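You operate a simulated robot arm through the tools that you are given. There is no shell and no other tool. Be economical: measure what you need, move in short steps, check, and stop when the job is done.

You run a simulated robot arm. Do the job below in one go: nothing can be reset, and whatever is moved stays where it is left.

Task
Tidy up at the dining table. At the end: the glass with the blue rings is on the blue coaster; the yellow wool ball is on the green coaster; the glass with the yellow rings is on the spot beside the turntable; the apple jar is on the spot beside the turntable; whatever was shut is shut again. Leave all else as you found it, and nothing knocked over.
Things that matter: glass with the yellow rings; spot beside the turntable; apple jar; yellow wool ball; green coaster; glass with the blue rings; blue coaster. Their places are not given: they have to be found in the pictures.

Only the result counts: the job must be done as asked and must still hold three seconds after the hand-in. Knocking over, shifting, dropping, spilling or breaking anything else fails it.

Robot
A 5-joint arm with a two-finger parallel gripper, fixed in place. Base frame: the origin is at the foot of the arm, x ahead of it, y to its left, z up; the work surface is at about z = 0. Readings come in m, rad, newtons and seconds.
With the tool pointing down near the work surface it reaches from about 0.26 to 0.68 m from the base axis. Its first joint turns from -1.152 to 1.152 rad. The tool tilts only in the upright plane through the base axis and itself; it spins freely about its own axis. Payload 2.9 kg.
The TCP is the grasp point between the finger pads, 0.03 m short of the fingertips. In the tool frame z runs along the fingers and y along their closing line. Largest opening 0.11 m; finger width 0.02, thickness 0.01; the body of the gripper, 0.048 by 0.112 m, starts 0.055 m behind the TCP.
Orientation is that of the tool frame in the base frame, as a unit quaternion [x, y, z, w]. With the fingers straight down and closing along the base's y, the tool's x points along the base's -x, its y along +y and its z along -z.

Tools
- The arm moves only by the tool nudge_tool. Its argument "rows" is a list of rows, each a list of 3 entries, a list of its own where there are three numbers: the shift along the base's x, y, z in m, then the turn, a rotation vector about the base's x, y, z in rad, then the opening, from 0 (shut) to 1 (fully open). In form: [[[tx, ty, tz], [rx, ry, rz], grip], ...]. A call has 1 to 8 rows; each row shifts and turns the commanded pose from where the row before left it. Each row takes 0.2 s and may step no farther than 0.05 m and 0.15 rad from the row before; otherwise, or with a gripper value out of range, the whole call is refused. Where a pose cannot be reached the arm comes as near as it can. A force on the tool above 40 N (or 10 N above the force at the start of the call, whichever is more), or a blocked arm, ends the call early, and 0.2 s more pass. Each finger travels about 0.108 m/s and halts on what it meets, pressing with about 29 N; the grip force reading is that of the motor and also rises with nothing between the fingers. The clock runs only during rows and for 0.2 s after the last one: add rows that do not move to give the fingers time. The reply holds the time, the measured pose of the TCP, the force on the tool along the base axes, the opening and the grip force, in the units named above and with some noise, and new pictures: "show" is both (left out), scene, wrist or none.
- Cameras (640 x 400 px; columns grow to the right, rows downward): "scene" is fixed at [0.0428, -0.4615, 0.5955]; the picture's right is [0.67, -0.74, 0.00], its down [-0.47, -0.43, -0.77] and it looks along [0.57, 0.52, -0.64] (base axes); focal length 274 px, centre (320, 200). "wrist" rides on the gripper at [0.072, 0.017, -0.103] in the tool frame; the picture's right is [-0.23, 0.97, 0.00], its down [-0.76, -0.18, -0.62] and it looks along [-0.61, -0.14, 0.78] (tool axes); focal length 222 px, centre (320, 200).
- point_at(camera, pixels): for up to 12 pixels [column, row] of the newest picture of that camera ("zoom" is the newest enlarged one), the place [x, y, z] in the base frame of the surface seen there, good to about 0.003 m. It takes no simulated time.
- enlarge(camera, box): a new picture of the part [left, top, right, bottom] of that camera's present view, enlarged. It takes no simulated time.
- hand_in(): hands the job in; it is judged then, once.

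Keep the steps short. Do not move on a guess: measure, check each grasp and each placing, and mend mistakes. In all there are 80 turns and 170 pictures (those below and enlarged ones count). Leave the gripper open and the arm clear of the work at the hand-in unless told otherwise, and finish with a single line.

The tools are called after "Request:" as name(argument=value, ...) on one line, values as JSON. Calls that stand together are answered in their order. nudge_tool: Moves the arm, as the interface text tells. Its arguments: {"type":"object","properties":{"rows":{"type":"array"},"show":{"type":"string","enum":["both","scene","wrist","none"]}},"required":["rows"]} The other tools are called the same way: point_at (camera, pixels) gives the place of the surface under pixels of a picture; enlarge (camera, box) takes an enlarged picture of a part of a camera's view; hand_in () hands the job in.

At the start:

```text
clock: 0.0
tool_pos: [0.3772, -0.0183, 0.2701]
tcp_rot: [0.0, 1.0, 0.0, 0.0]
ft_force: [0.3, 0.6, -0.2]
finger_gap: 0.1101
gripper_force: 0.1
```

scene: 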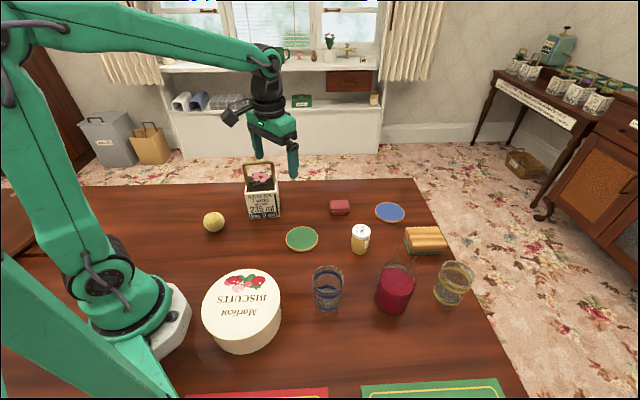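
wrist: 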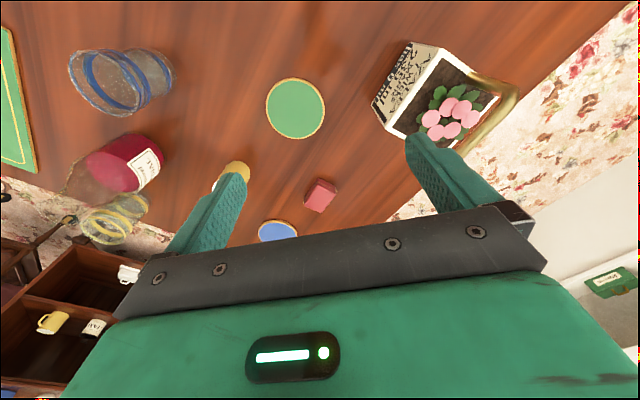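

I see the table with glasses, ball, coasters, a jar and a tin. I don't see the turntable or its spot yet, so I'll enlarge parts of the scene.

Request:
enlarge(camera="scene", box=[180, 150, 340, 250])

Request:
enlarge(camera="scene", box=[300, 190, 500, 320])

Request:
enlarge(camera="scene", box=[160, 250, 540, 400])

```text
4.00 times, centred on (260, 200) of scene
```

zoom: 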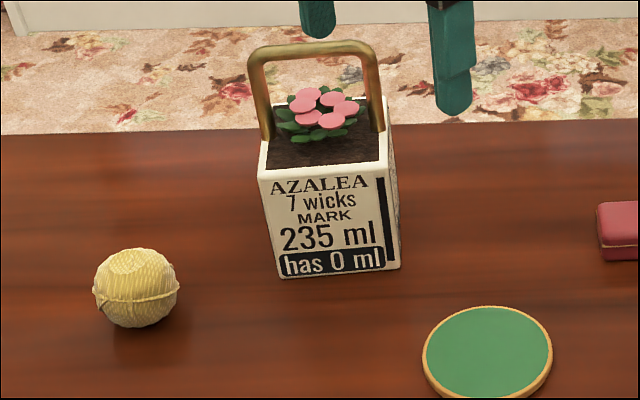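

```text
3.08 times, centred on (400, 255) of scene
```

zoom: 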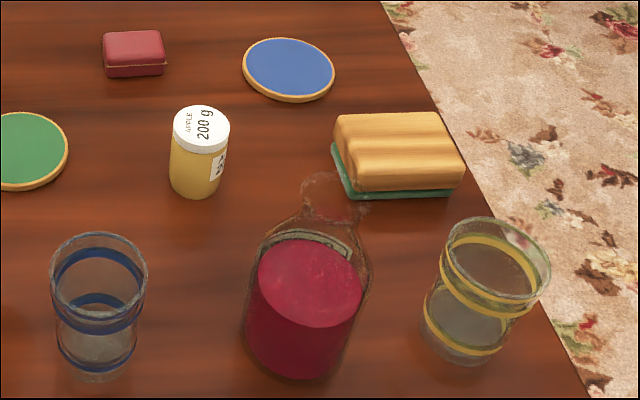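

```text
1.68 times, centred on (350, 325) of scene
```

zoom: 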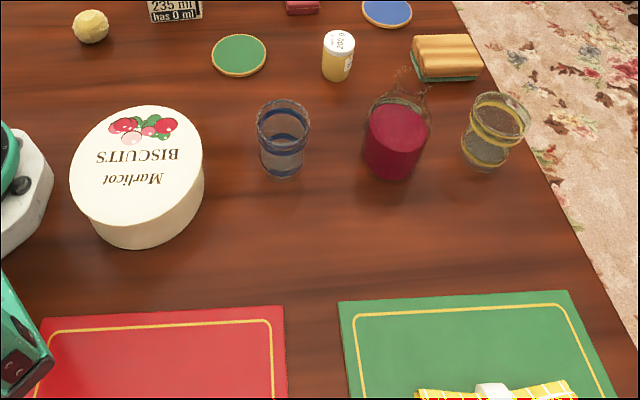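

The turntable isn't in view; parts of the table are outside the picture or hidden by the arm. I'll measure the objects first.

Request:
point_at(camera="scene", pixels=[[213, 222], [302, 238], [390, 212], [361, 231], [328, 270], [327, 308], [455, 268], [447, 298], [395, 290], [242, 300], [340, 206], [426, 235]])

Request:
point_at(camera="scene", pixels=[[250, 190], [260, 170], [180, 190], [60, 190], [10, 230], [525, 398], [415, 182], [30, 370], [120, 210], [150, 370], [300, 392], [430, 390]])

```text
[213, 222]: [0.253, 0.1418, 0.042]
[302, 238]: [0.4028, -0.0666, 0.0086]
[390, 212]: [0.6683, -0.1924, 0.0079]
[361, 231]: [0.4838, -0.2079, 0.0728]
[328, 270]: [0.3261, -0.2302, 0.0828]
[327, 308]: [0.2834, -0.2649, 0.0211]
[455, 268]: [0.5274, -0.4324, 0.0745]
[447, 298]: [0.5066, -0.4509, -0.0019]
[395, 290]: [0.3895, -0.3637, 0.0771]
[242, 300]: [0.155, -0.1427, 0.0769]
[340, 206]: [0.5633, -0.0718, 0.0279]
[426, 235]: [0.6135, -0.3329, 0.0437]
```

```text
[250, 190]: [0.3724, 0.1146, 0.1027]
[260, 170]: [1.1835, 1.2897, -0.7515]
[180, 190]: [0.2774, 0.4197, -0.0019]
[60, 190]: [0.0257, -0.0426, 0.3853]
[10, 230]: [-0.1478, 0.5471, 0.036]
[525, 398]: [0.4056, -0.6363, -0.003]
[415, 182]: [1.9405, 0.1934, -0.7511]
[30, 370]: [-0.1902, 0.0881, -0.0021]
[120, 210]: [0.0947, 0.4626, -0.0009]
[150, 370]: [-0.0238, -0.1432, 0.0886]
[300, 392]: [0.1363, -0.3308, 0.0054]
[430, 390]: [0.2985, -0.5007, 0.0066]
```

Something stands at the far left (10, 230). I'll enlarge that corner, and turn the arm left to look with the wrist camera.

Request:
enlarge(camera="scene", box=[0, 160, 200, 290])

Request:
nudge_tool(rows=[[[-0.01, 0.05, 0.04], [0, 0, 0.14], 1], [[-0.015, 0.045, 0.04], [0, 0, 0.14], 1], [[-0.02, 0.045, 0.03], [0, 0, 0.14], 1], [[-0.025, 0.04, 0], [0, 0, 0.14], 1], [[-0.025, 0.04, 0], [0, 0, 0.14], 1]])

```text
3.08 times, centred on (100, 225) of scene
```

zoom: 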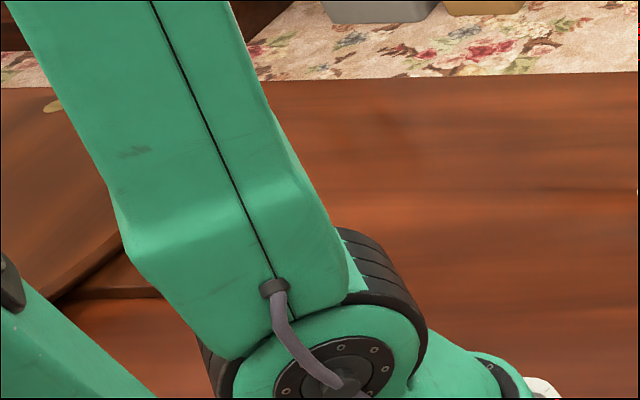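

```text
refused: row 1 steps farther than a row can; nothing moved
```

At the far left is a round wooden disc, probably the turntable. I'll turn left in smaller steps.

Request:
nudge_tool(rows=[[[-0.005, 0.035, 0.02], [0, 0, 0.1], 1], [[-0.01, 0.035, 0.02], [0, 0, 0.1], 1], [[-0.01, 0.035, 0.02], [0, 0, 0.1], 1], [[-0.015, 0.035, 0.02], [0, 0, 0.1], 1], [[-0.02, 0.035, 0.02], [0, 0, 0.1], 1], [[-0.025, 0.035, 0.02], [0, 0, 0.1], 1], [[-0.025, 0.03, 0.02], [0, 0, 0.1], 1], [[-0.03, 0.03, 0.0], [0, 0, 0.1], 1]])

```text
clock: 1.8
tool_pos: [0.2404, 0.2536, 0.4102]
tcp_rot: [-0.391, 0.92, 0.0, -0.001]
ft_force: [0.2, -0.6, -0.9]
finger_gap: 0.1098
gripper_force: 0.2
```

scene: 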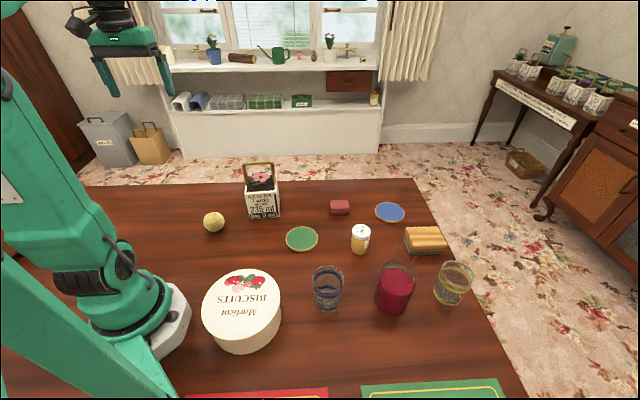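
wrist: 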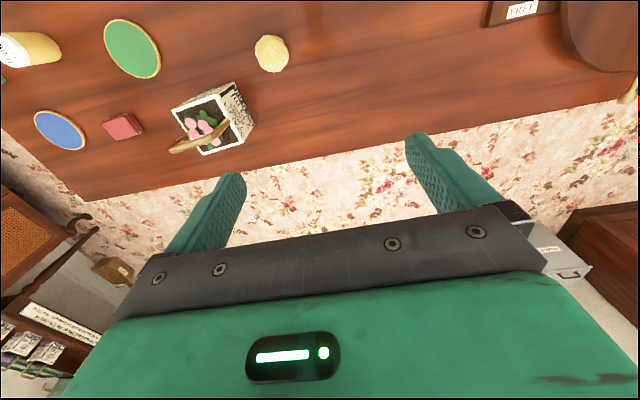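

The turntable and a labelled spot show at the wrist's upper right (520, 10). I'll spin the tool and go further left.

Request:
nudge_tool(rows=[[[-0.02, 0.02, 0.0], [0, 0, 0.14], 1], [[-0.02, 0.02, 0.0], [0, 0, 0.14], 1], [[-0.02, 0.02, 0.0], [0, 0, 0.14], 1], [[-0.01, 0.02, 0], [0, 0, 0.14], 1], [[0, 0, 0], [0, 0, 0.14], 1], [[0, 0, 0], [0, 0, 0.14], 1]])

```text
clock: 3.2
tool_pos: [0.1683, 0.3329, 0.4104]
tcp_rot: [0.733, -0.68, 0.0, 0.0]
ft_force: [-0.4, -0.4, 0.5]
finger_gap: 0.1102
gripper_force: 0.0
```

scene: 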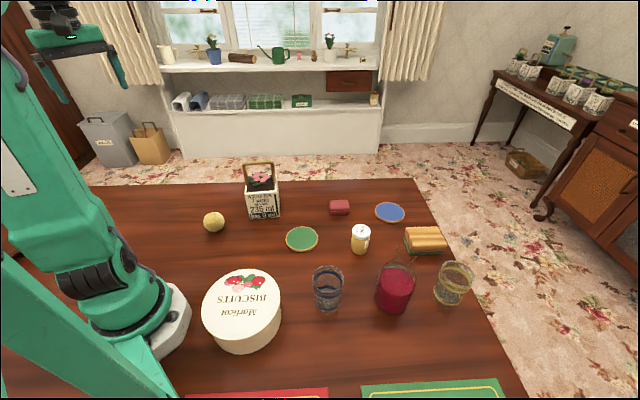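
wrist: 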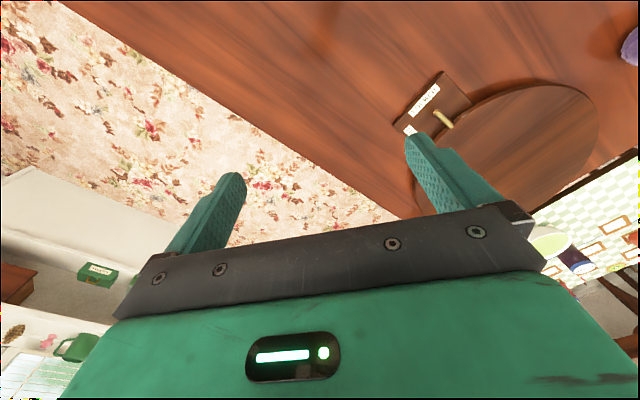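

I see the disc with a brass knob (443, 118) and a labelled plate (435, 95) next to it. I'll enlarge and measure.

Request:
enlarge(camera="wrist", box=[370, 40, 610, 190])

Request:
point_at(camera="wrist", pixels=[[441, 72], [470, 98], [394, 122], [424, 98], [410, 131], [443, 118], [480, 110], [440, 200], [598, 120], [530, 86], [520, 140], [632, 45]])

```text
2.67 times, centred on (490, 115) of wrist
```

zoom: 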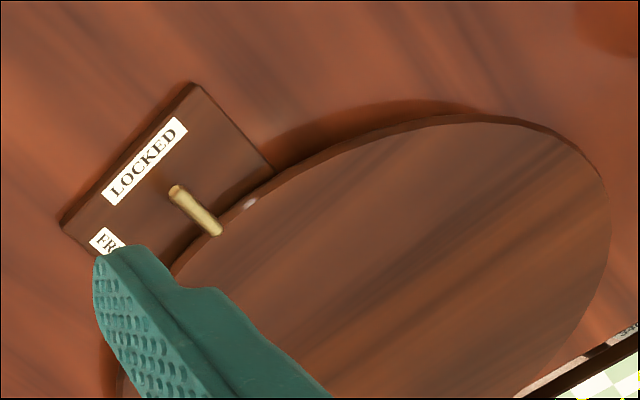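

```text
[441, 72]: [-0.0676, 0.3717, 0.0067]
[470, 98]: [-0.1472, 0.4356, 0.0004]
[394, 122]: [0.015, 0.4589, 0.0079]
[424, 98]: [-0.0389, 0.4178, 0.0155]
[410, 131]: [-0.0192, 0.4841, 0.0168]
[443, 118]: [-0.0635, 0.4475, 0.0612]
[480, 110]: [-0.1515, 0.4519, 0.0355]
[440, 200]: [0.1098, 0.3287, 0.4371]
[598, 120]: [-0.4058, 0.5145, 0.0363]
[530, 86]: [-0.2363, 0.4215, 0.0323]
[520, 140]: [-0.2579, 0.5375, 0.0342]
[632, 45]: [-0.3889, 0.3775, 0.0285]
```

The plate is a latch marked LOCKED/FREE with a brass lever. The spot itself isn't visible, so I'll spin further to see all around the turntable.

Request:
nudge_tool(rows=[[[0, 0, 0.0], [0, 0, 0.14], 1], [[0, 0, 0.0], [0, 0, 0.14], 1], [[0, 0, 0.0], [0, 0, 0.14], 1], [[0, 0, 0], [0, 0, 0.14], 1], [[0, 0, 0], [0, 0, 0.14], 1], [[0, 0, 0], [0, 0, 0.14], 1]], show="wrist")

```text
clock: 4.6
tool_pos: [0.1669, 0.3331, 0.4091]
tcp_rot: [0.946, -0.324, -0.002, 0.0]
ft_force: [0.3, -0.5, -0.5]
finger_gap: 0.1098
gripper_force: 0.0
```

wrist: 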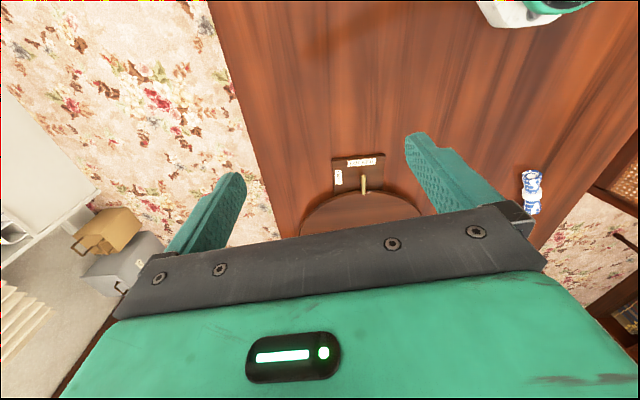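

The turntable region shows only the disc, the lever and a distant blue-white pot. I'll swing high over to the right side, in two calls, and look there.

Request:
nudge_tool(rows=[[[0.04, -0.026, 0], [0, 0, 0.14], 1], [[0.038, -0.029, 0], [0, 0, 0.14], 1], [[0.033, -0.034, 0], [0, 0, 0.14], 1], [[0.029, -0.038, 0], [0, 0, 0.14], 1], [[0.024, -0.041, 0], [0, 0, 0.14], 1], [[0.019, -0.044, 0], [0, 0, 0.14], 1], [[0.012, -0.046, 0], [0, 0, 0.14], 1], [[0.007, -0.047, 0], [0, 0, 0.14], 1]], show="both")

Request:
nudge_tool(rows=[[[0, -0.047, 0], [0, 0, 0.14], 1], [[-0.005, -0.048, 0], [0, 0, 0.14], 1], [[-0.012, -0.045, 0], [0, 0, 0.14], 1], [[-0.017, -0.045, 0], [0, 0, 0.14], 1], [[-0.023, -0.042, 0], [0, 0, 0.14], 1], [[-0.028, -0.038, 0], [0, 0, 0.14], 1], [[-0.033, -0.034, 0], [0, 0, 0.14], 1], [[-0.037, -0.031, 0], [0, 0, 0.14], 1]], show="both")

```text
clock: 6.4
tool_pos: [0.2969, 0.1907, 0.4116]
tcp_rot: [0.976, 0.219, -0.001, 0.0]
ft_force: [0.1, 0.0, 0.7]
finger_gap: 0.1099
gripper_force: 0.2
out of reach, approached as far as the arm can: row 7, 8
```

scene: 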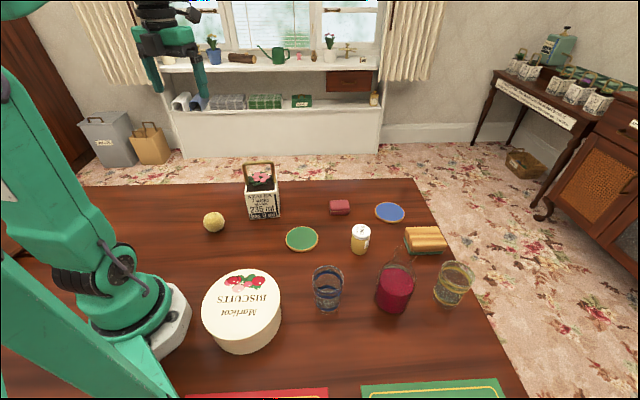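
wrist: 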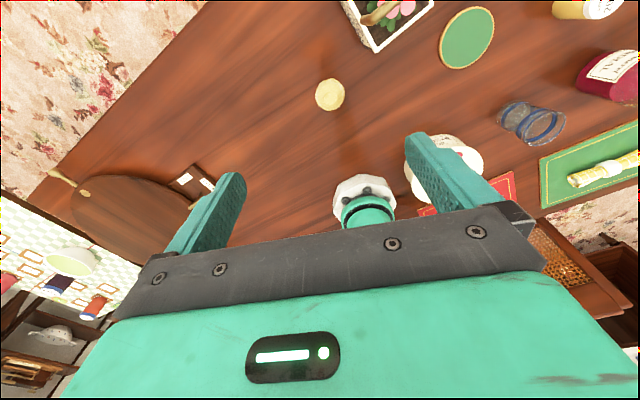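

```text
clock: 8.2
tool_pos: [0.0065, 0.0124, 0.4086]
tcp_rot: [0.882, 0.471, -0.001, 0.001]
ft_force: [0.9, -0.2, 0.0]
finger_gap: 0.1103
gripper_force: 0.1
out of reach, approached as far as the arm can: row 1, 2, 3, 4, 5, 6, 7, 8
```

scene: 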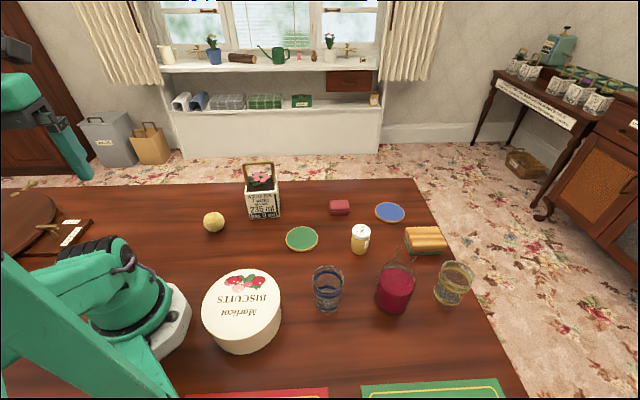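
wrist: 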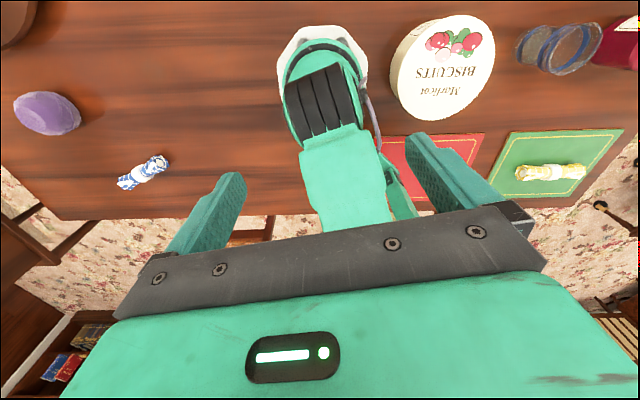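

The spin is limited, so I'll unwind it. First, the scene now shows the turntable at its left edge, so I'll enlarge that.

Request:
enlarge(camera="scene", box=[0, 170, 130, 255])

Request:
point_at(camera="scene", pixels=[[33, 184], [26, 187], [56, 210], [18, 195], [47, 227], [36, 226], [72, 236], [70, 222], [92, 222], [28, 250], [15, 250], [48, 195]])

Request:
enlarge(camera="wrist", box=[0, 0, 320, 200])

```text
4.71 times, centred on (65, 212) of scene
```

zoom: 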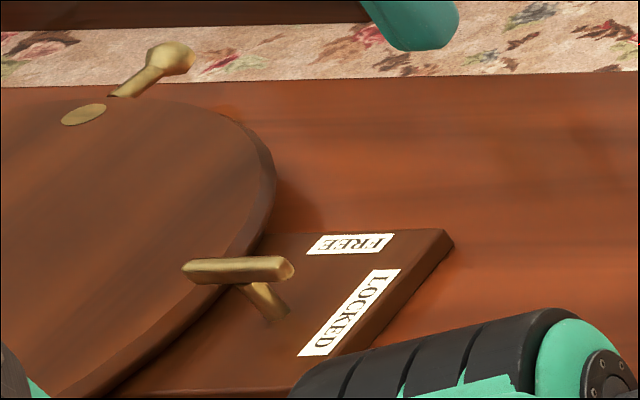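

```text
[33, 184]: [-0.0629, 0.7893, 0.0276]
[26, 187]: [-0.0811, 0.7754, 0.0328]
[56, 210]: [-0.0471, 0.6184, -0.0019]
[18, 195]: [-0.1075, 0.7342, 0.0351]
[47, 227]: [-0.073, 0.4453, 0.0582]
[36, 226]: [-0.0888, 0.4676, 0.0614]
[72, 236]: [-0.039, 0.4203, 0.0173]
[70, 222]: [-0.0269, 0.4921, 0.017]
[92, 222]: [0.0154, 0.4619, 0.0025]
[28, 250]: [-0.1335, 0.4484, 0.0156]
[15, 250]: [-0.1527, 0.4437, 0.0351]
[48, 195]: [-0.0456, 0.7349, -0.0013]
```

```text
2.00 times, centred on (160, 100) of wrist
```

zoom: 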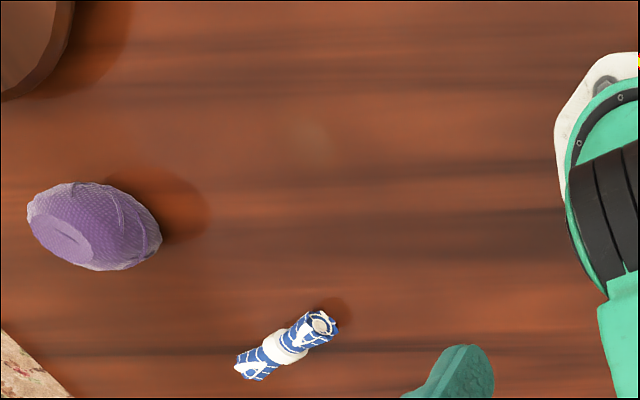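

The turntable looks to be out of reach and no marked spot shows yet. I'll unwind the spin high above the table and see where the pose settles.

Request:
nudge_tool(rows=[[[0, 0, 0], [0, 0, -0.14], 1], [[0, 0, 0], [0, 0, -0.14], 1], [[0, 0, 0], [0, 0, -0.14], 1], [[0, 0, 0], [0, 0, -0.14], 1], [[0, 0, 0], [0, 0, -0.14], 1], [[0, 0, 0], [0, 0, -0.14], 1], [[0, 0, 0], [0, 0, -0.14], 1], [[0, 0, 0], [0, 0, -0.14], 1]], show="both")

```text
clock: 10.0
tool_pos: [0.0064, 0.0114, 0.4105]
tcp_rot: [0.998, -0.07, 0.0, 0.0]
ft_force: [0.4, -0.3, 0.1]
finger_gap: 0.1099
gripper_force: 0.1
```

scene: 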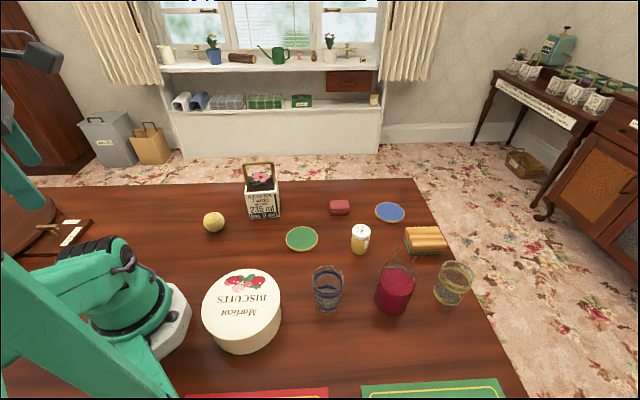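
wrist: 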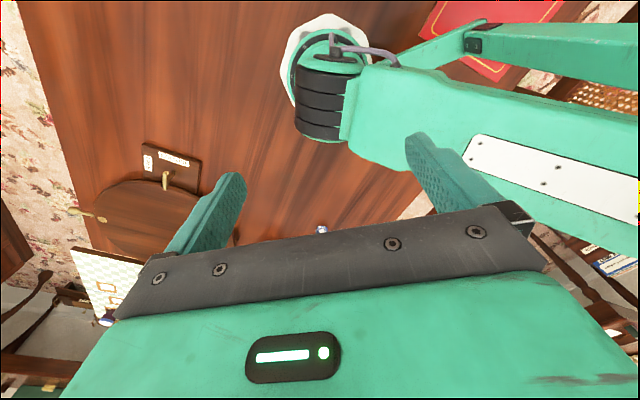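

The pose has stayed at the base. I'll enlarge the turntable part of this wrist view, including the checkered area behind it.

Request:
enlarge(camera="wrist", box=[0, 120, 260, 330])

Request:
point_at(camera="wrist", pixels=[[70, 190], [85, 250], [105, 290], [105, 318], [75, 210], [102, 220], [150, 215], [200, 155], [143, 145], [166, 180], [135, 178], [320, 230]])

```text
1.90 times, centred on (130, 225) of wrist
```

zoom: 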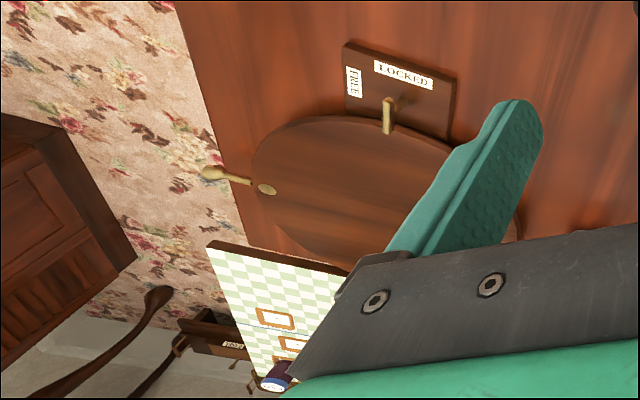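

```text
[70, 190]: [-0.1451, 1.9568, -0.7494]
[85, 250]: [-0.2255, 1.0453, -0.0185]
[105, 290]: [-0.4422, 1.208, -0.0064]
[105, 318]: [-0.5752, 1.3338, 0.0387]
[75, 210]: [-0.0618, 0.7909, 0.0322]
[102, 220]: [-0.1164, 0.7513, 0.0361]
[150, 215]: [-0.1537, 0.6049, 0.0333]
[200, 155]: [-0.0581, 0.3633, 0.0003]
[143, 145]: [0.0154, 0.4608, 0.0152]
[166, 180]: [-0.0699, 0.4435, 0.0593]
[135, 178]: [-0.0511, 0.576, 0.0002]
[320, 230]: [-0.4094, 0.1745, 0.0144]
```

The checkered area is another table, far away. The turntable sits at x<0 and the spot must be within reach, so I'll unwind and go back to the front to scan the table systematically from above.

Request:
nudge_tool(rows=[[[0.04, 0, 0.01], [0, 0, -0.149], 1], [[0.04, 0, 0.01], [0, 0, -0.149], 1], [[0.04, 0, 0.01], [0, 0, -0.149], 1], [[0.04, 0, 0.01], [0, 0, -0.149], 1], [[0.04, 0, 0], [0, 0, -0.149], 1], [[0.03, 0, 0], [0, 0, -0.149], 1], [[0.02, 0, 0], [0, 0, -0.149], 1], [[0, 0, 0], [0, 0, -0.149], 1]], show="none")

Request:
nudge_tool(rows=[[[0, 0, 0], [0, 0, -0.149], 1], [[0, 0, 0], [0, 0, -0.149], 1], [[0, 0, 0], [0, 0, -0.149], 1], [[0, 0, 0], [0, 0, -0.149], 1]], show="wrist")

```text
clock: 11.8
tool_pos: [0.2536, 0.0141, 0.4494]
tcp_rot: [0.785, -0.62, 0.0, -0.001]
ft_force: [0.1, -0.2, 0.1]
finger_gap: 0.11
gripper_force: 0.1
```

```text
clock: 12.8
tool_pos: [0.2533, 0.0135, 0.4488]
tcp_rot: [-0.568, 0.823, 0.0, 0.001]
ft_force: [-0.1, 0.4, -0.3]
finger_gap: 0.11
gripper_force: 0.1
```

wrist: 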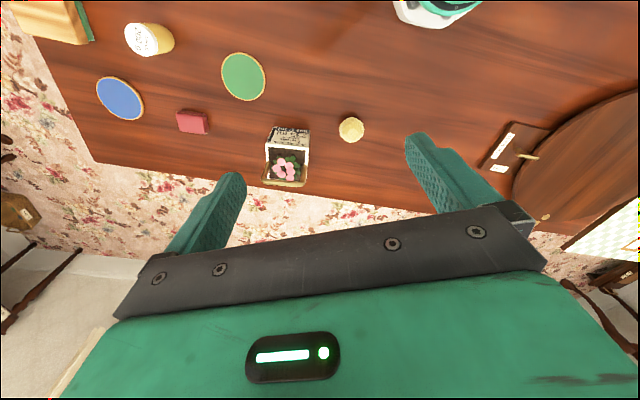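

The table between the ball and turntable looks bare. I'll enlarge that part to check for a faint mark.

Request:
enlarge(camera="wrist", box=[320, 0, 640, 220])

Request:
point_at(camera="wrist", pixels=[[546, 217], [535, 225], [527, 156], [495, 130], [548, 125], [480, 165], [510, 172], [350, 130], [580, 130], [620, 150], [92, 160], [380, 200]])

```text
1.82 times, centred on (480, 110) of wrist
```

zoom: 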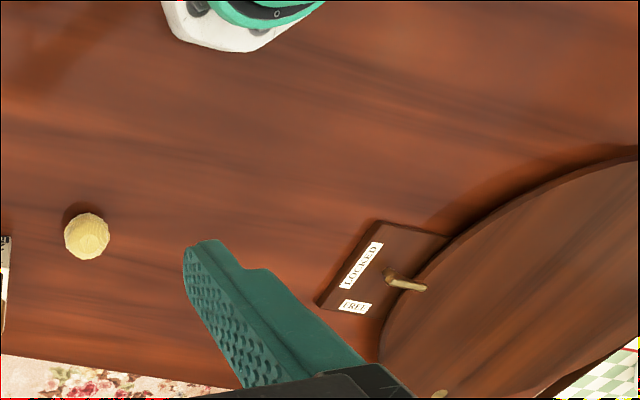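

```text
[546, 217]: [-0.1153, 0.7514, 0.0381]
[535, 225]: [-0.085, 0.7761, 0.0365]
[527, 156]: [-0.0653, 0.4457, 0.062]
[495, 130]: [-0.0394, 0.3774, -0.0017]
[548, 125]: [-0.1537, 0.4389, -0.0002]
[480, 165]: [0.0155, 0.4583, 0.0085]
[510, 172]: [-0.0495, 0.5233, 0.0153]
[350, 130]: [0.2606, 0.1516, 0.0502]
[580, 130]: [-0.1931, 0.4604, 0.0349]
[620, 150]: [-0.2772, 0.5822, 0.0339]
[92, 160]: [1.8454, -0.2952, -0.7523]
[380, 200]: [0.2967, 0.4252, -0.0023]
```

Nothing is marked here. Next I'll turn the view to the right-hand side of the table.

Request:
nudge_tool(rows=[[[0.01, -0.03, 0], [0, 0, -0.149], 1], [[0.01, -0.03, 0], [0, 0, -0.149], 1], [[0.01, -0.03, 0], [0, 0, -0.149], 1], [[0, -0.03, 0], [0, 0, -0.149], 1], [[0, -0.03, 0], [0, 0, -0.149], 1], [[0, -0.03, 0], [0, 0, -0.149], 1], [[0, -0.02, 0], [0, 0, -0.149], 1], [[0, 0, 0], [0, 0, -0.149], 1]], show="wrist")

Request:
nudge_tool(rows=[[[0, 0, 0], [0, 0, -0.149], 1], [[0, 0, 0], [0, 0, -0.149], 1], [[0, 0, 0], [0, 0, -0.149], 1], [[0, 0, 0], [0, 0, -0.149], 1], [[0, 0, 0], [0, 0, -0.149], 1], [[0, 0, 0], [0, 0, -0.149], 1], [[0, 0, 0], [0, 0, -0.149], 1], [[0, 0, 0], [0, 0, -0.149], 1]], show="wrist")

```text
clock: 14.6
tool_pos: [0.2818, -0.186, 0.4515]
tcp_rot: [-0.009, 1.0, 0.0, 0.0]
ft_force: [-0.7, 0.1, -0.1]
finger_gap: 0.1102
gripper_force: 0.1
```

wrist: 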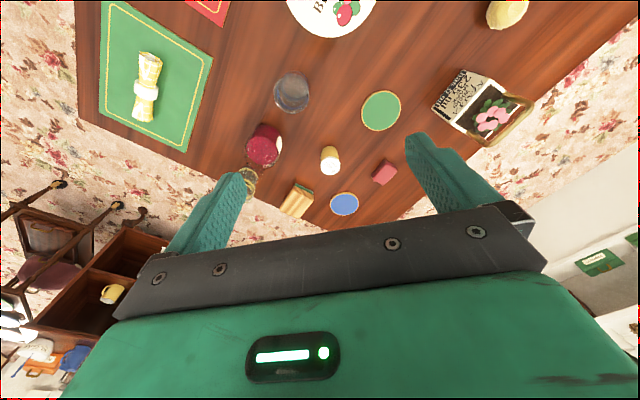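

```text
clock: 16.4
tool_pos: [0.2833, -0.1874, 0.4499]
tcp_rot: [0.555, 0.832, 0.0, -0.001]
ft_force: [-0.2, -1.3, 0.3]
finger_gap: 0.11
gripper_force: 0.1
```

wrist: 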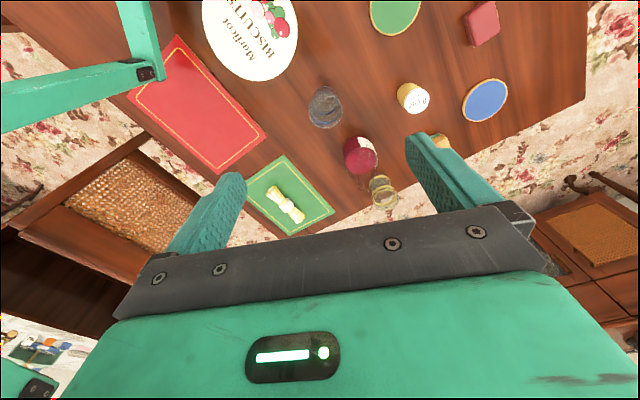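

There is no second turntable or marked spot on the right. With the arm over here, the scene camera should see the left area better, so I'll enlarge it.

Request:
enlarge(camera="scene", box=[0, 160, 260, 320])

Request:
enlarge(camera="scene", box=[80, 170, 240, 270])

```text
2.46 times, centred on (130, 240) of scene
```

zoom: 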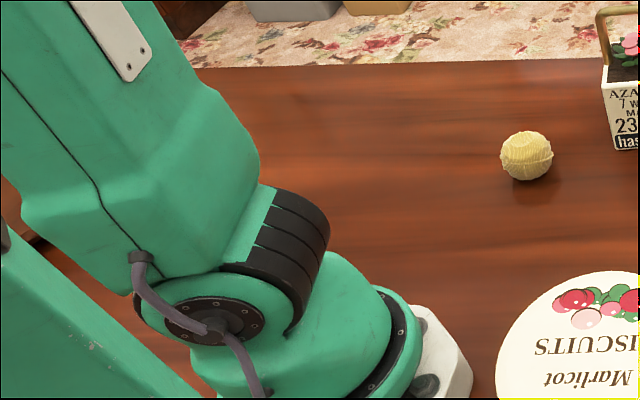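

```text
4.00 times, centred on (160, 220) of scene
```

zoom: 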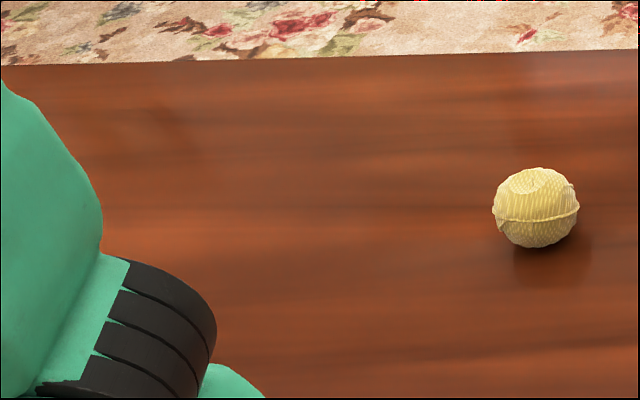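

No mark is visible here either, so I'll come back to the spot with closer views. The blue-ring glass comes first. I'll measure it and the blue coaster closely.

Request:
enlarge(camera="scene", box=[290, 250, 370, 325])

Request:
point_at(camera="scene", pixels=[[328, 265], [313, 272], [343, 272], [328, 282], [328, 312], [318, 305], [338, 305], [375, 212], [405, 212], [390, 203], [390, 222], [328, 295]])

Request:
point_at(camera="wrist", pixels=[[325, 90], [310, 105], [342, 105], [325, 125], [325, 105], [485, 100], [462, 105], [508, 93], [485, 79], [488, 121]])

```text
5.33 times, centred on (330, 288) of scene
```

zoom: 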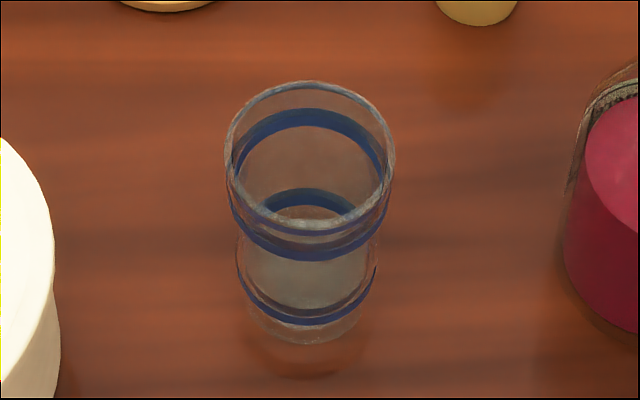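

```text
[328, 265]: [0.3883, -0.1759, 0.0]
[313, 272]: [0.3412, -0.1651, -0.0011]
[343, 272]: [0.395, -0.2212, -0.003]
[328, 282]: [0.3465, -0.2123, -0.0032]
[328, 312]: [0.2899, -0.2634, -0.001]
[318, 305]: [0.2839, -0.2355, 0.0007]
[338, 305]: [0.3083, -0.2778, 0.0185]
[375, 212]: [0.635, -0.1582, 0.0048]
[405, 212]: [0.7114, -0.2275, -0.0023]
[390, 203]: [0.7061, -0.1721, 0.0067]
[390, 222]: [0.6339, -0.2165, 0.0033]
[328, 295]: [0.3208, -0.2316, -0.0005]
```

```text
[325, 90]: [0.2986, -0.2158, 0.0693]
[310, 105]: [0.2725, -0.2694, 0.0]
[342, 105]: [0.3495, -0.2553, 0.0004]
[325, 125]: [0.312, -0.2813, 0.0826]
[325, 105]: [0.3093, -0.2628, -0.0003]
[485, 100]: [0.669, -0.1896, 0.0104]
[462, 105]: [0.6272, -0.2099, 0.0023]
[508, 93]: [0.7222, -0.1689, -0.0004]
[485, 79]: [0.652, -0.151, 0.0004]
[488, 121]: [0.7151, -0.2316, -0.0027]
```

Clear glass reads through, but the rings give solid points. I'll measure ring points in the zoom picture.

Request:
point_at(camera="zoom", pixels=[[310, 253], [270, 245], [350, 245], [310, 119], [270, 129], [350, 129], [310, 319], [275, 308], [345, 308], [310, 195], [236, 210], [386, 210]])

```text
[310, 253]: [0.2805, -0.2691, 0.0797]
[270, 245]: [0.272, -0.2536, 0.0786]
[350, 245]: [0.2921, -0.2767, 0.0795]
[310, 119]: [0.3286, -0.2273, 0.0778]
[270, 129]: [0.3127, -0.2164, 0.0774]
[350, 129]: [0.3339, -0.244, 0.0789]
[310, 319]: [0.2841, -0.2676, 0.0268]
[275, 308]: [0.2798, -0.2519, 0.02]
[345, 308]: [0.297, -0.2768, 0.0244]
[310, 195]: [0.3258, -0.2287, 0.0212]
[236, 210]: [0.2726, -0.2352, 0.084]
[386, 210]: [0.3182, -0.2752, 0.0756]
```

The glass centre is about (0.3045, -0.248), with radius 0.032, rim z ≈ 0.10 and grip height 0.062. The blue coaster centre is (0.669, -0.191), r ≈ 0.695, so I'll use a tool tilt of 0.3 rad for both pick and place. Now I'll align above the glass.

Request:
nudge_tool(rows=[[[0.005, -0.015, -0.04], [0, 0, 0.121], 1], [[0.005, -0.015, -0.04], [0, 0, 0.121], 1], [[0.005, -0.015, -0.04], [0, 0, 0.121], 1], [[0.005, -0.015, -0.04], [0, 0, 0.121], 1], [[0.0, 0, -0.03], [-0.0948, -0.1162, 0], 1], [[0, 0, -0.03], [-0.0948, -0.1162, 0], 1], [[0, 0, 0], [0, 0, 0], 1]], show="both")

```text
clock: 18.0
tool_pos: [0.3049, -0.2485, 0.2305]
tcp_rot: [0.334, 0.931, -0.05, 0.141]
ft_force: [-0.4, -0.3, 0.1]
finger_gap: 0.11
gripper_force: 0.0
```

scene: 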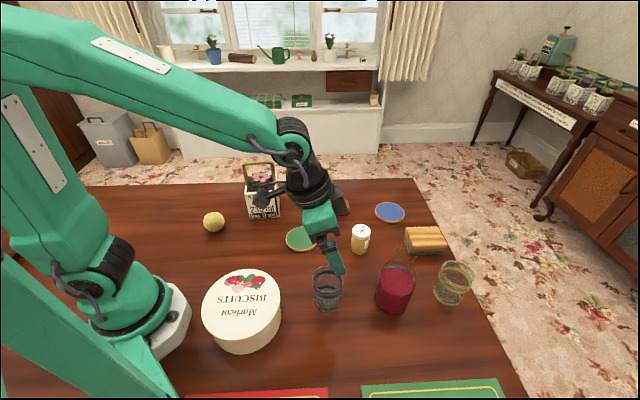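
wrist: 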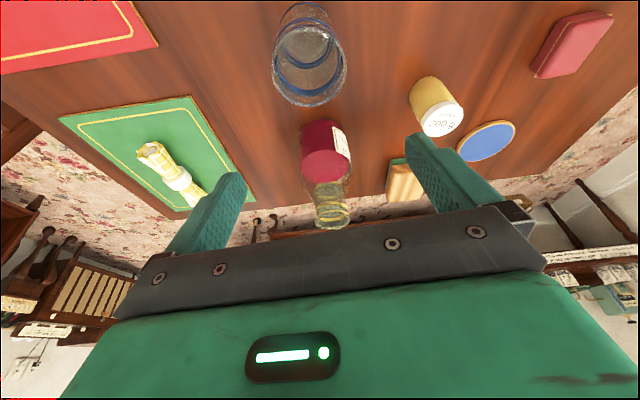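

The pose is right, with the tilt pointing outward. Descending to z 0.062 around the glass.

Request:
nudge_tool(rows=[[[0, 0, -0.045], [0, 0, 0], 1], [[0, 0, -0.045], [0, 0, 0], 1], [[0, 0, -0.04], [0, 0, 0], 1], [[0, 0, -0.038], [0, 0, 0], 1], [[0, 0, 0], [0, 0, 0], 1]], show="both")

```text
clock: 19.2
tool_pos: [0.3052, -0.2502, 0.0618]
tcp_rot: [0.334, 0.931, -0.05, 0.142]
ft_force: [0.5, -0.1, -0.5]
finger_gap: 0.11
gripper_force: 0.1
```

scene: 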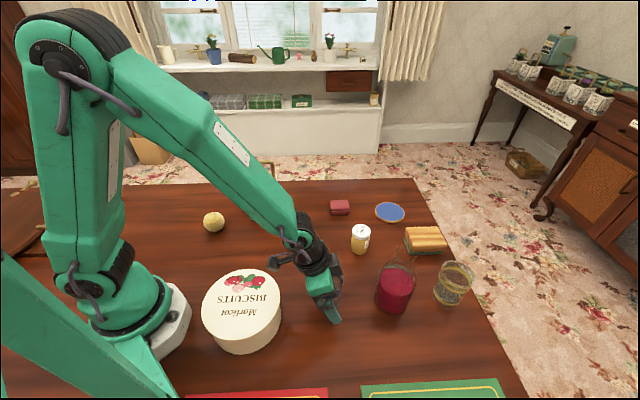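
wrist: 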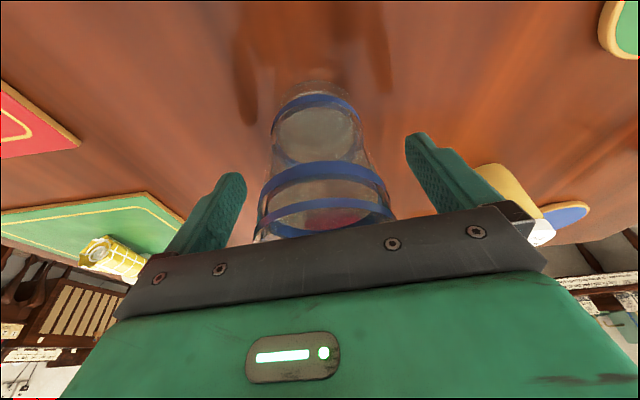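

The glass is centred between the fingers. Closing with idle rows.

Request:
nudge_tool(rows=[[[0, 0, 0], [0, 0, 0], 0.7], [[0, 0, 0], [0, 0, 0], 0.6], [[0, 0, 0], [0, 0, 0], 0.5], [[0, 0, 0], [0, 0, 0], 0.45], [[0, 0, 0], [0, 0, 0], 0.45]], show="wrist")

```text
clock: 20.4
tool_pos: [0.3043, -0.2505, 0.0628]
tcp_rot: [0.334, 0.931, -0.049, 0.141]
ft_force: [0.7, 1.5, -0.2]
finger_gap: 0.0661
gripper_force: 29.1
```

wrist: 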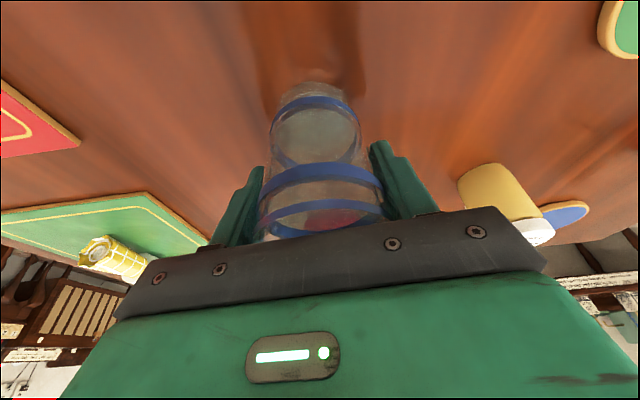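

Gripped: gap 0.066, force 29 N. Lifting and moving half way.

Request:
nudge_tool(rows=[[[0, 0, 0.04], [0, 0, 0], 0.45], [[0, 0, 0.04], [0, 0, 0], 0.45], [[0, 0, 0.04], [0, 0, 0], 0.45], [[0, 0, 0.04], [0, 0, 0], 0.45], [[0.0404, 0.0066, 0], [0, 0, 0.045], 0.45], [[0.0404, 0.0066, 0], [0, 0, 0.045], 0.45], [[0.0404, 0.0066, 0], [0, 0, 0.045], 0.45], [[0.0404, 0.0066, 0], [0, 0, 0.045], 0.45]], show="scene")

Request:
nudge_tool(rows=[[[0.0404, 0.0066, 0], [0, 0, 0.045], 0.45], [[0.0404, 0.0066, 0], [0, 0, 0.045], 0.45], [[0.0404, 0.0066, 0], [0, 0, 0.045], 0.45], [[0.0404, 0.0066, 0], [0, 0, 0.045], 0.45], [[0.0404, 0.0066, 0], [0, 0, 0.045], 0.45], [[0, 0, 0], [0, 0, 0], 0.45]], show="both")

```text
clock: 22.2
tool_pos: [0.4664, -0.2212, 0.2219]
tcp_rot: [0.248, 0.957, -0.029, 0.146]
ft_force: [0.1, 0.4, -2.1]
finger_gap: 0.064
gripper_force: 28.9
```

scene: 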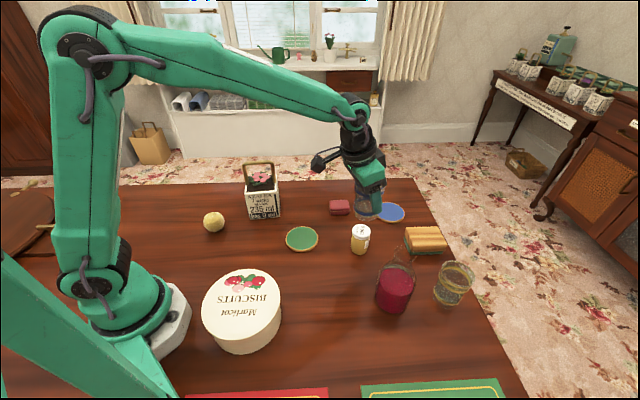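

```text
clock: 23.6
tool_pos: [0.6665, -0.1849, 0.2231]
tcp_rot: [0.138, 0.979, -0.019, 0.147]
ft_force: [0.4, 0.5, -1.4]
finger_gap: 0.0639
gripper_force: 28.7
```

scene: 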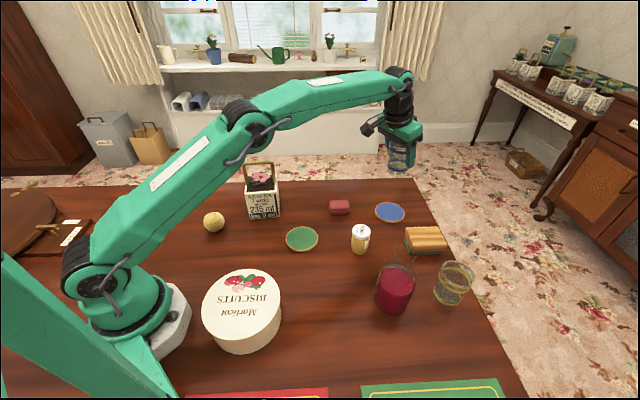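
wrist: 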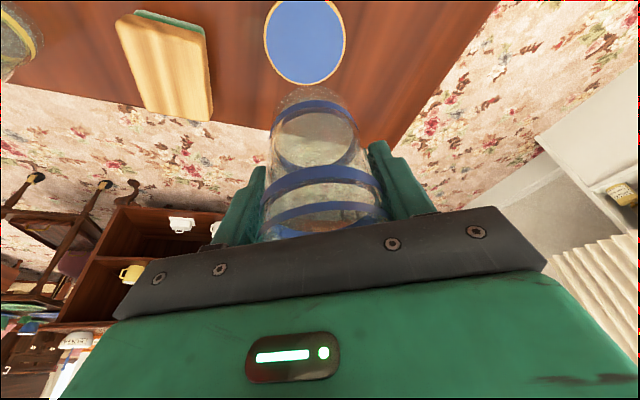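

Holding above the coaster. Measuring the coaster centre again from this near view.

Request:
point_at(camera="wrist", pixels=[[305, 40], [269, 40], [342, 40], [305, 78], [305, 6], [200, 60], [130, 90]])

```text
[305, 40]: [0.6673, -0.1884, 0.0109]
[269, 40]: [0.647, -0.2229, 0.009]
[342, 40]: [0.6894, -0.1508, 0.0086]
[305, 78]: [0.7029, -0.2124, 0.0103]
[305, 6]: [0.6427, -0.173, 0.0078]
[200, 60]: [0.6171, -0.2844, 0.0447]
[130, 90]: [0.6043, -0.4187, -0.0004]
```

The centre is (0.670, -0.190). Shifting by (+0.003, -0.005) and lowering to just above it.

Request:
nudge_tool(rows=[[[0.003, -0.005, -0.04], [0, 0, 0], 0.45], [[0, 0, -0.04], [0, 0, 0], 0.45], [[0, 0, -0.04], [0, 0, 0], 0.45], [[0, 0, -0.02], [0, 0, 0], 0.45], [[0, 0, 0], [0, 0, 0], 0.45]], show="both")

```text
clock: 24.8
tool_pos: [0.6682, -0.1909, 0.081]
tcp_rot: [0.14, 0.979, -0.021, 0.148]
ft_force: [0.3, 0.1, -1.9]
finger_gap: 0.0637
gripper_force: 28.7
```

scene: 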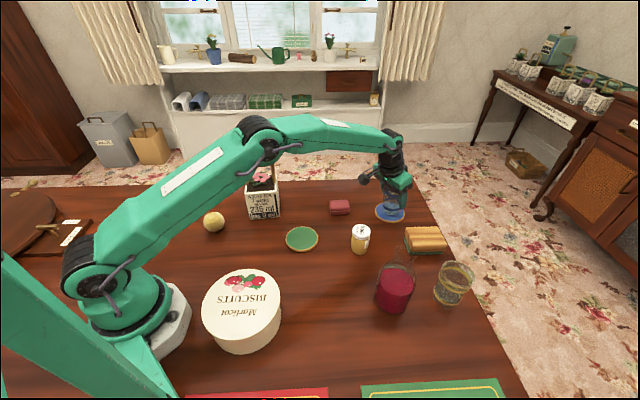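
wrist: 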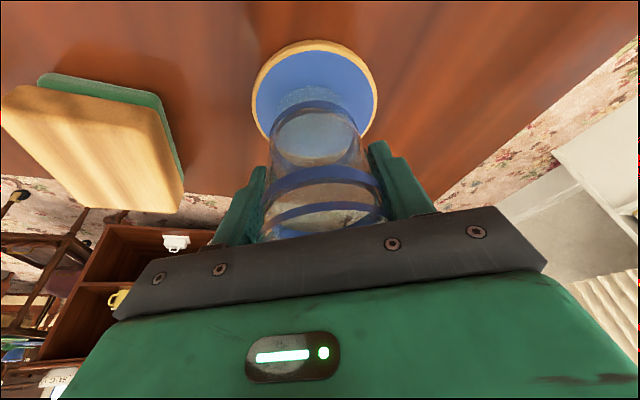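

Good alignment. Lowering in millimetre steps until it touches.

Request:
nudge_tool(rows=[[[0.001, 0, -0.005], [0, 0, 0], 0.45], [[0, 0, -0.003], [0, 0, 0], 0.45], [[0, 0, -0.001], [0, 0, 0], 0.45], [[0, 0, 0], [0, 0, 0], 0.45]], show="wrist")

```text
clock: 25.8
tool_pos: [0.6717, -0.1921, 0.0739]
tcp_rot: [0.14, 0.979, -0.021, 0.148]
ft_force: [0.3, 1.1, -0.9]
finger_gap: 0.0637
gripper_force: 29.2
```

wrist: 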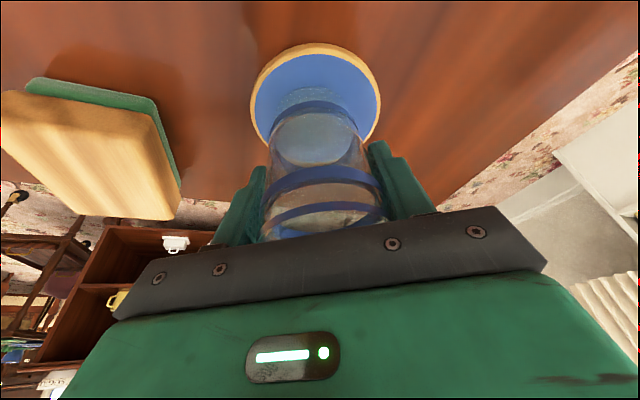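

No contact yet. Another 1 mm at a time.

Request:
nudge_tool(rows=[[[0, 0, -0.001], [0, 0, 0], 0.45], [[0, 0, -0.001], [0, 0, 0], 0.45], [[0, 0, 0], [0, 0, 0], 0.45]], show="none")

Request:
nudge_tool(rows=[[[0, 0, -0.001], [0, 0, 0], 0.45], [[0, 0, 0], [0, 0, 0], 0.45]], show="none")

```text
clock: 26.6
tool_pos: [0.6714, -0.1936, 0.0712]
tcp_rot: [0.14, 0.979, -0.021, 0.15]
ft_force: [-3.1, 0.1, 10.8]
finger_gap: 0.0636
gripper_force: 29.3
```

```text
clock: 27.2
tool_pos: [0.6712, -0.1939, 0.0699]
tcp_rot: [0.14, 0.979, -0.021, 0.15]
ft_force: [-2.3, -2.5, 14.3]
finger_gap: 0.0638
gripper_force: 29.5
```

Contact, with force z up 12–15 N. Easing up 1 mm and opening slowly.

Request:
nudge_tool(rows=[[[0, 0, 0.001], [0, 0, 0], 0.45], [[0, 0, 0], [0, 0, 0], 0.62], [[0, 0, 0], [0, 0, 0], 0.7], [[0, 0, 0], [0, 0, 0], 0.8], [[0, 0, 0], [0, 0, 0], 0.8]], show="wrist")

```text
clock: 28.4
tool_pos: [0.6693, -0.1936, 0.0701]
tcp_rot: [0.14, 0.979, -0.02, 0.148]
ft_force: [-0.1, 0.5, 0.2]
finger_gap: 0.0879
gripper_force: 0.0
```

wrist: 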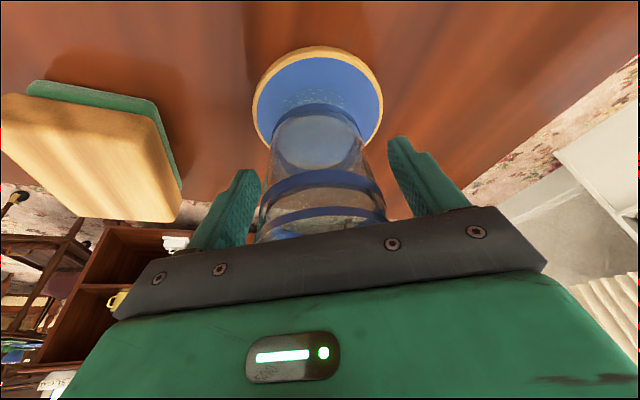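

Released; the glass stands upright. Rising straight up and checking.

Request:
nudge_tool(rows=[[[0, 0, 0.04], [0, 0, 0], 0.8], [[0, 0, 0.045], [0, 0, 0], 0.8], [[0, 0, 0.045], [0, 0, 0], 1], [[0, 0, 0.045], [0, 0, 0], 1], [[-0.03, 0, 0.03], [-0.0411, 0.1442, 0], 1], [[-0.03, 0, 0.03], [-0.0411, 0.1442, 0], 1], [[-0.04, 0.01, 0], [0, 0, 0], 1]], show="both")

```text
clock: 30.0
tool_pos: [0.5733, -0.1774, 0.2971]
tcp_rot: [0.128, 0.991, -0.007, 0.043]
ft_force: [-1.0, 0.0, -8.5]
finger_gap: 0.1102
gripper_force: 0.0
out of reach, approached as far as the arm can: row 5, 6
```

scene: 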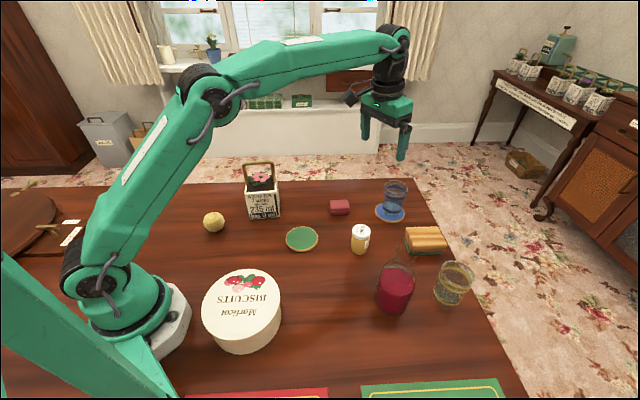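
wrist: 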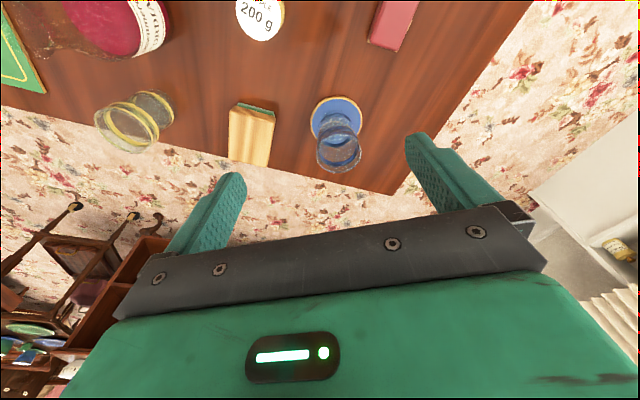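

The glass stands on the blue coaster. Now over to the yellow wool ball, removing the leftover tilt.

Request:
nudge_tool(rows=[[[-0.03, 0.01, 0], [-0.0238, 0.0836, 0], 1], [[-0.0313, 0.0327, 0], [0, 0, 0.078], 1], [[-0.0313, 0.0327, 0], [0, 0, 0.078], 1], [[-0.0313, 0.0327, 0], [0, 0, 0.078], 1], [[-0.0313, 0.0327, 0], [0, 0, 0.078], 1], [[-0.0313, 0.0327, 0], [0, 0, 0.078], 1], [[-0.0313, 0.0327, 0], [0, 0, 0.078], 1], [[-0.0313, 0.0327, 0], [0, 0, 0.078], 1]], show="none")

Request:
nudge_tool(rows=[[[-0.0313, 0.0327, 0], [0, 0, 0.078], 1], [[-0.0313, 0.0327, 0], [0, 0, 0.078], 1], [[0, 0.02, 0], [0, 0, 0.078], 1], [[0, 0, 0], [0, 0, 0], 1]], show="both")

```text
clock: 31.8
tool_pos: [0.3235, 0.0581, 0.2966]
tcp_rot: [-0.145, 0.989, 0.0, 0.006]
ft_force: [-0.7, -0.1, -0.8]
finger_gap: 0.1097
gripper_force: 0.1
```

```text
clock: 32.8
tool_pos: [0.263, 0.144, 0.2942]
tcp_rot: [-0.26, 0.966, 0.001, 0.004]
ft_force: [0.6, 0.4, 0.6]
finger_gap: 0.1096
gripper_force: 0.0
```

scene: 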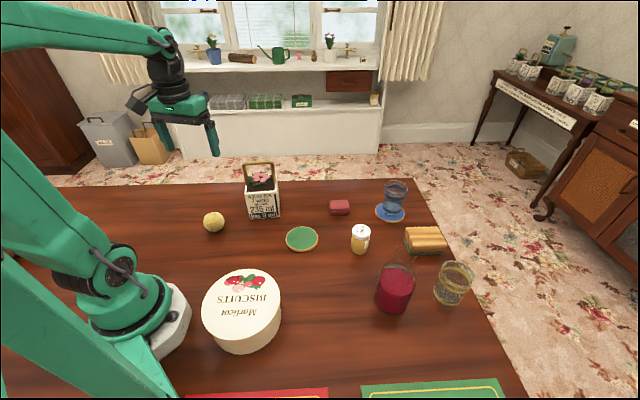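
wrist: 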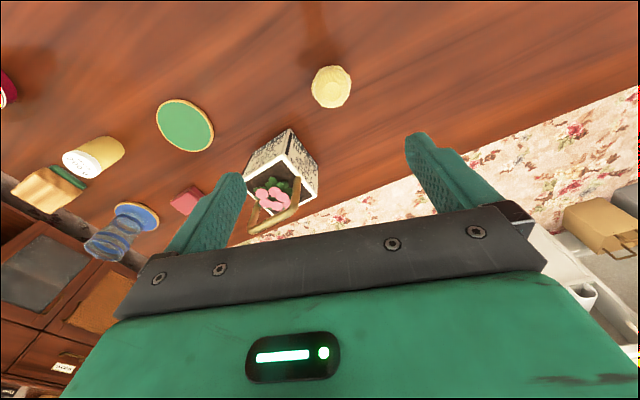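

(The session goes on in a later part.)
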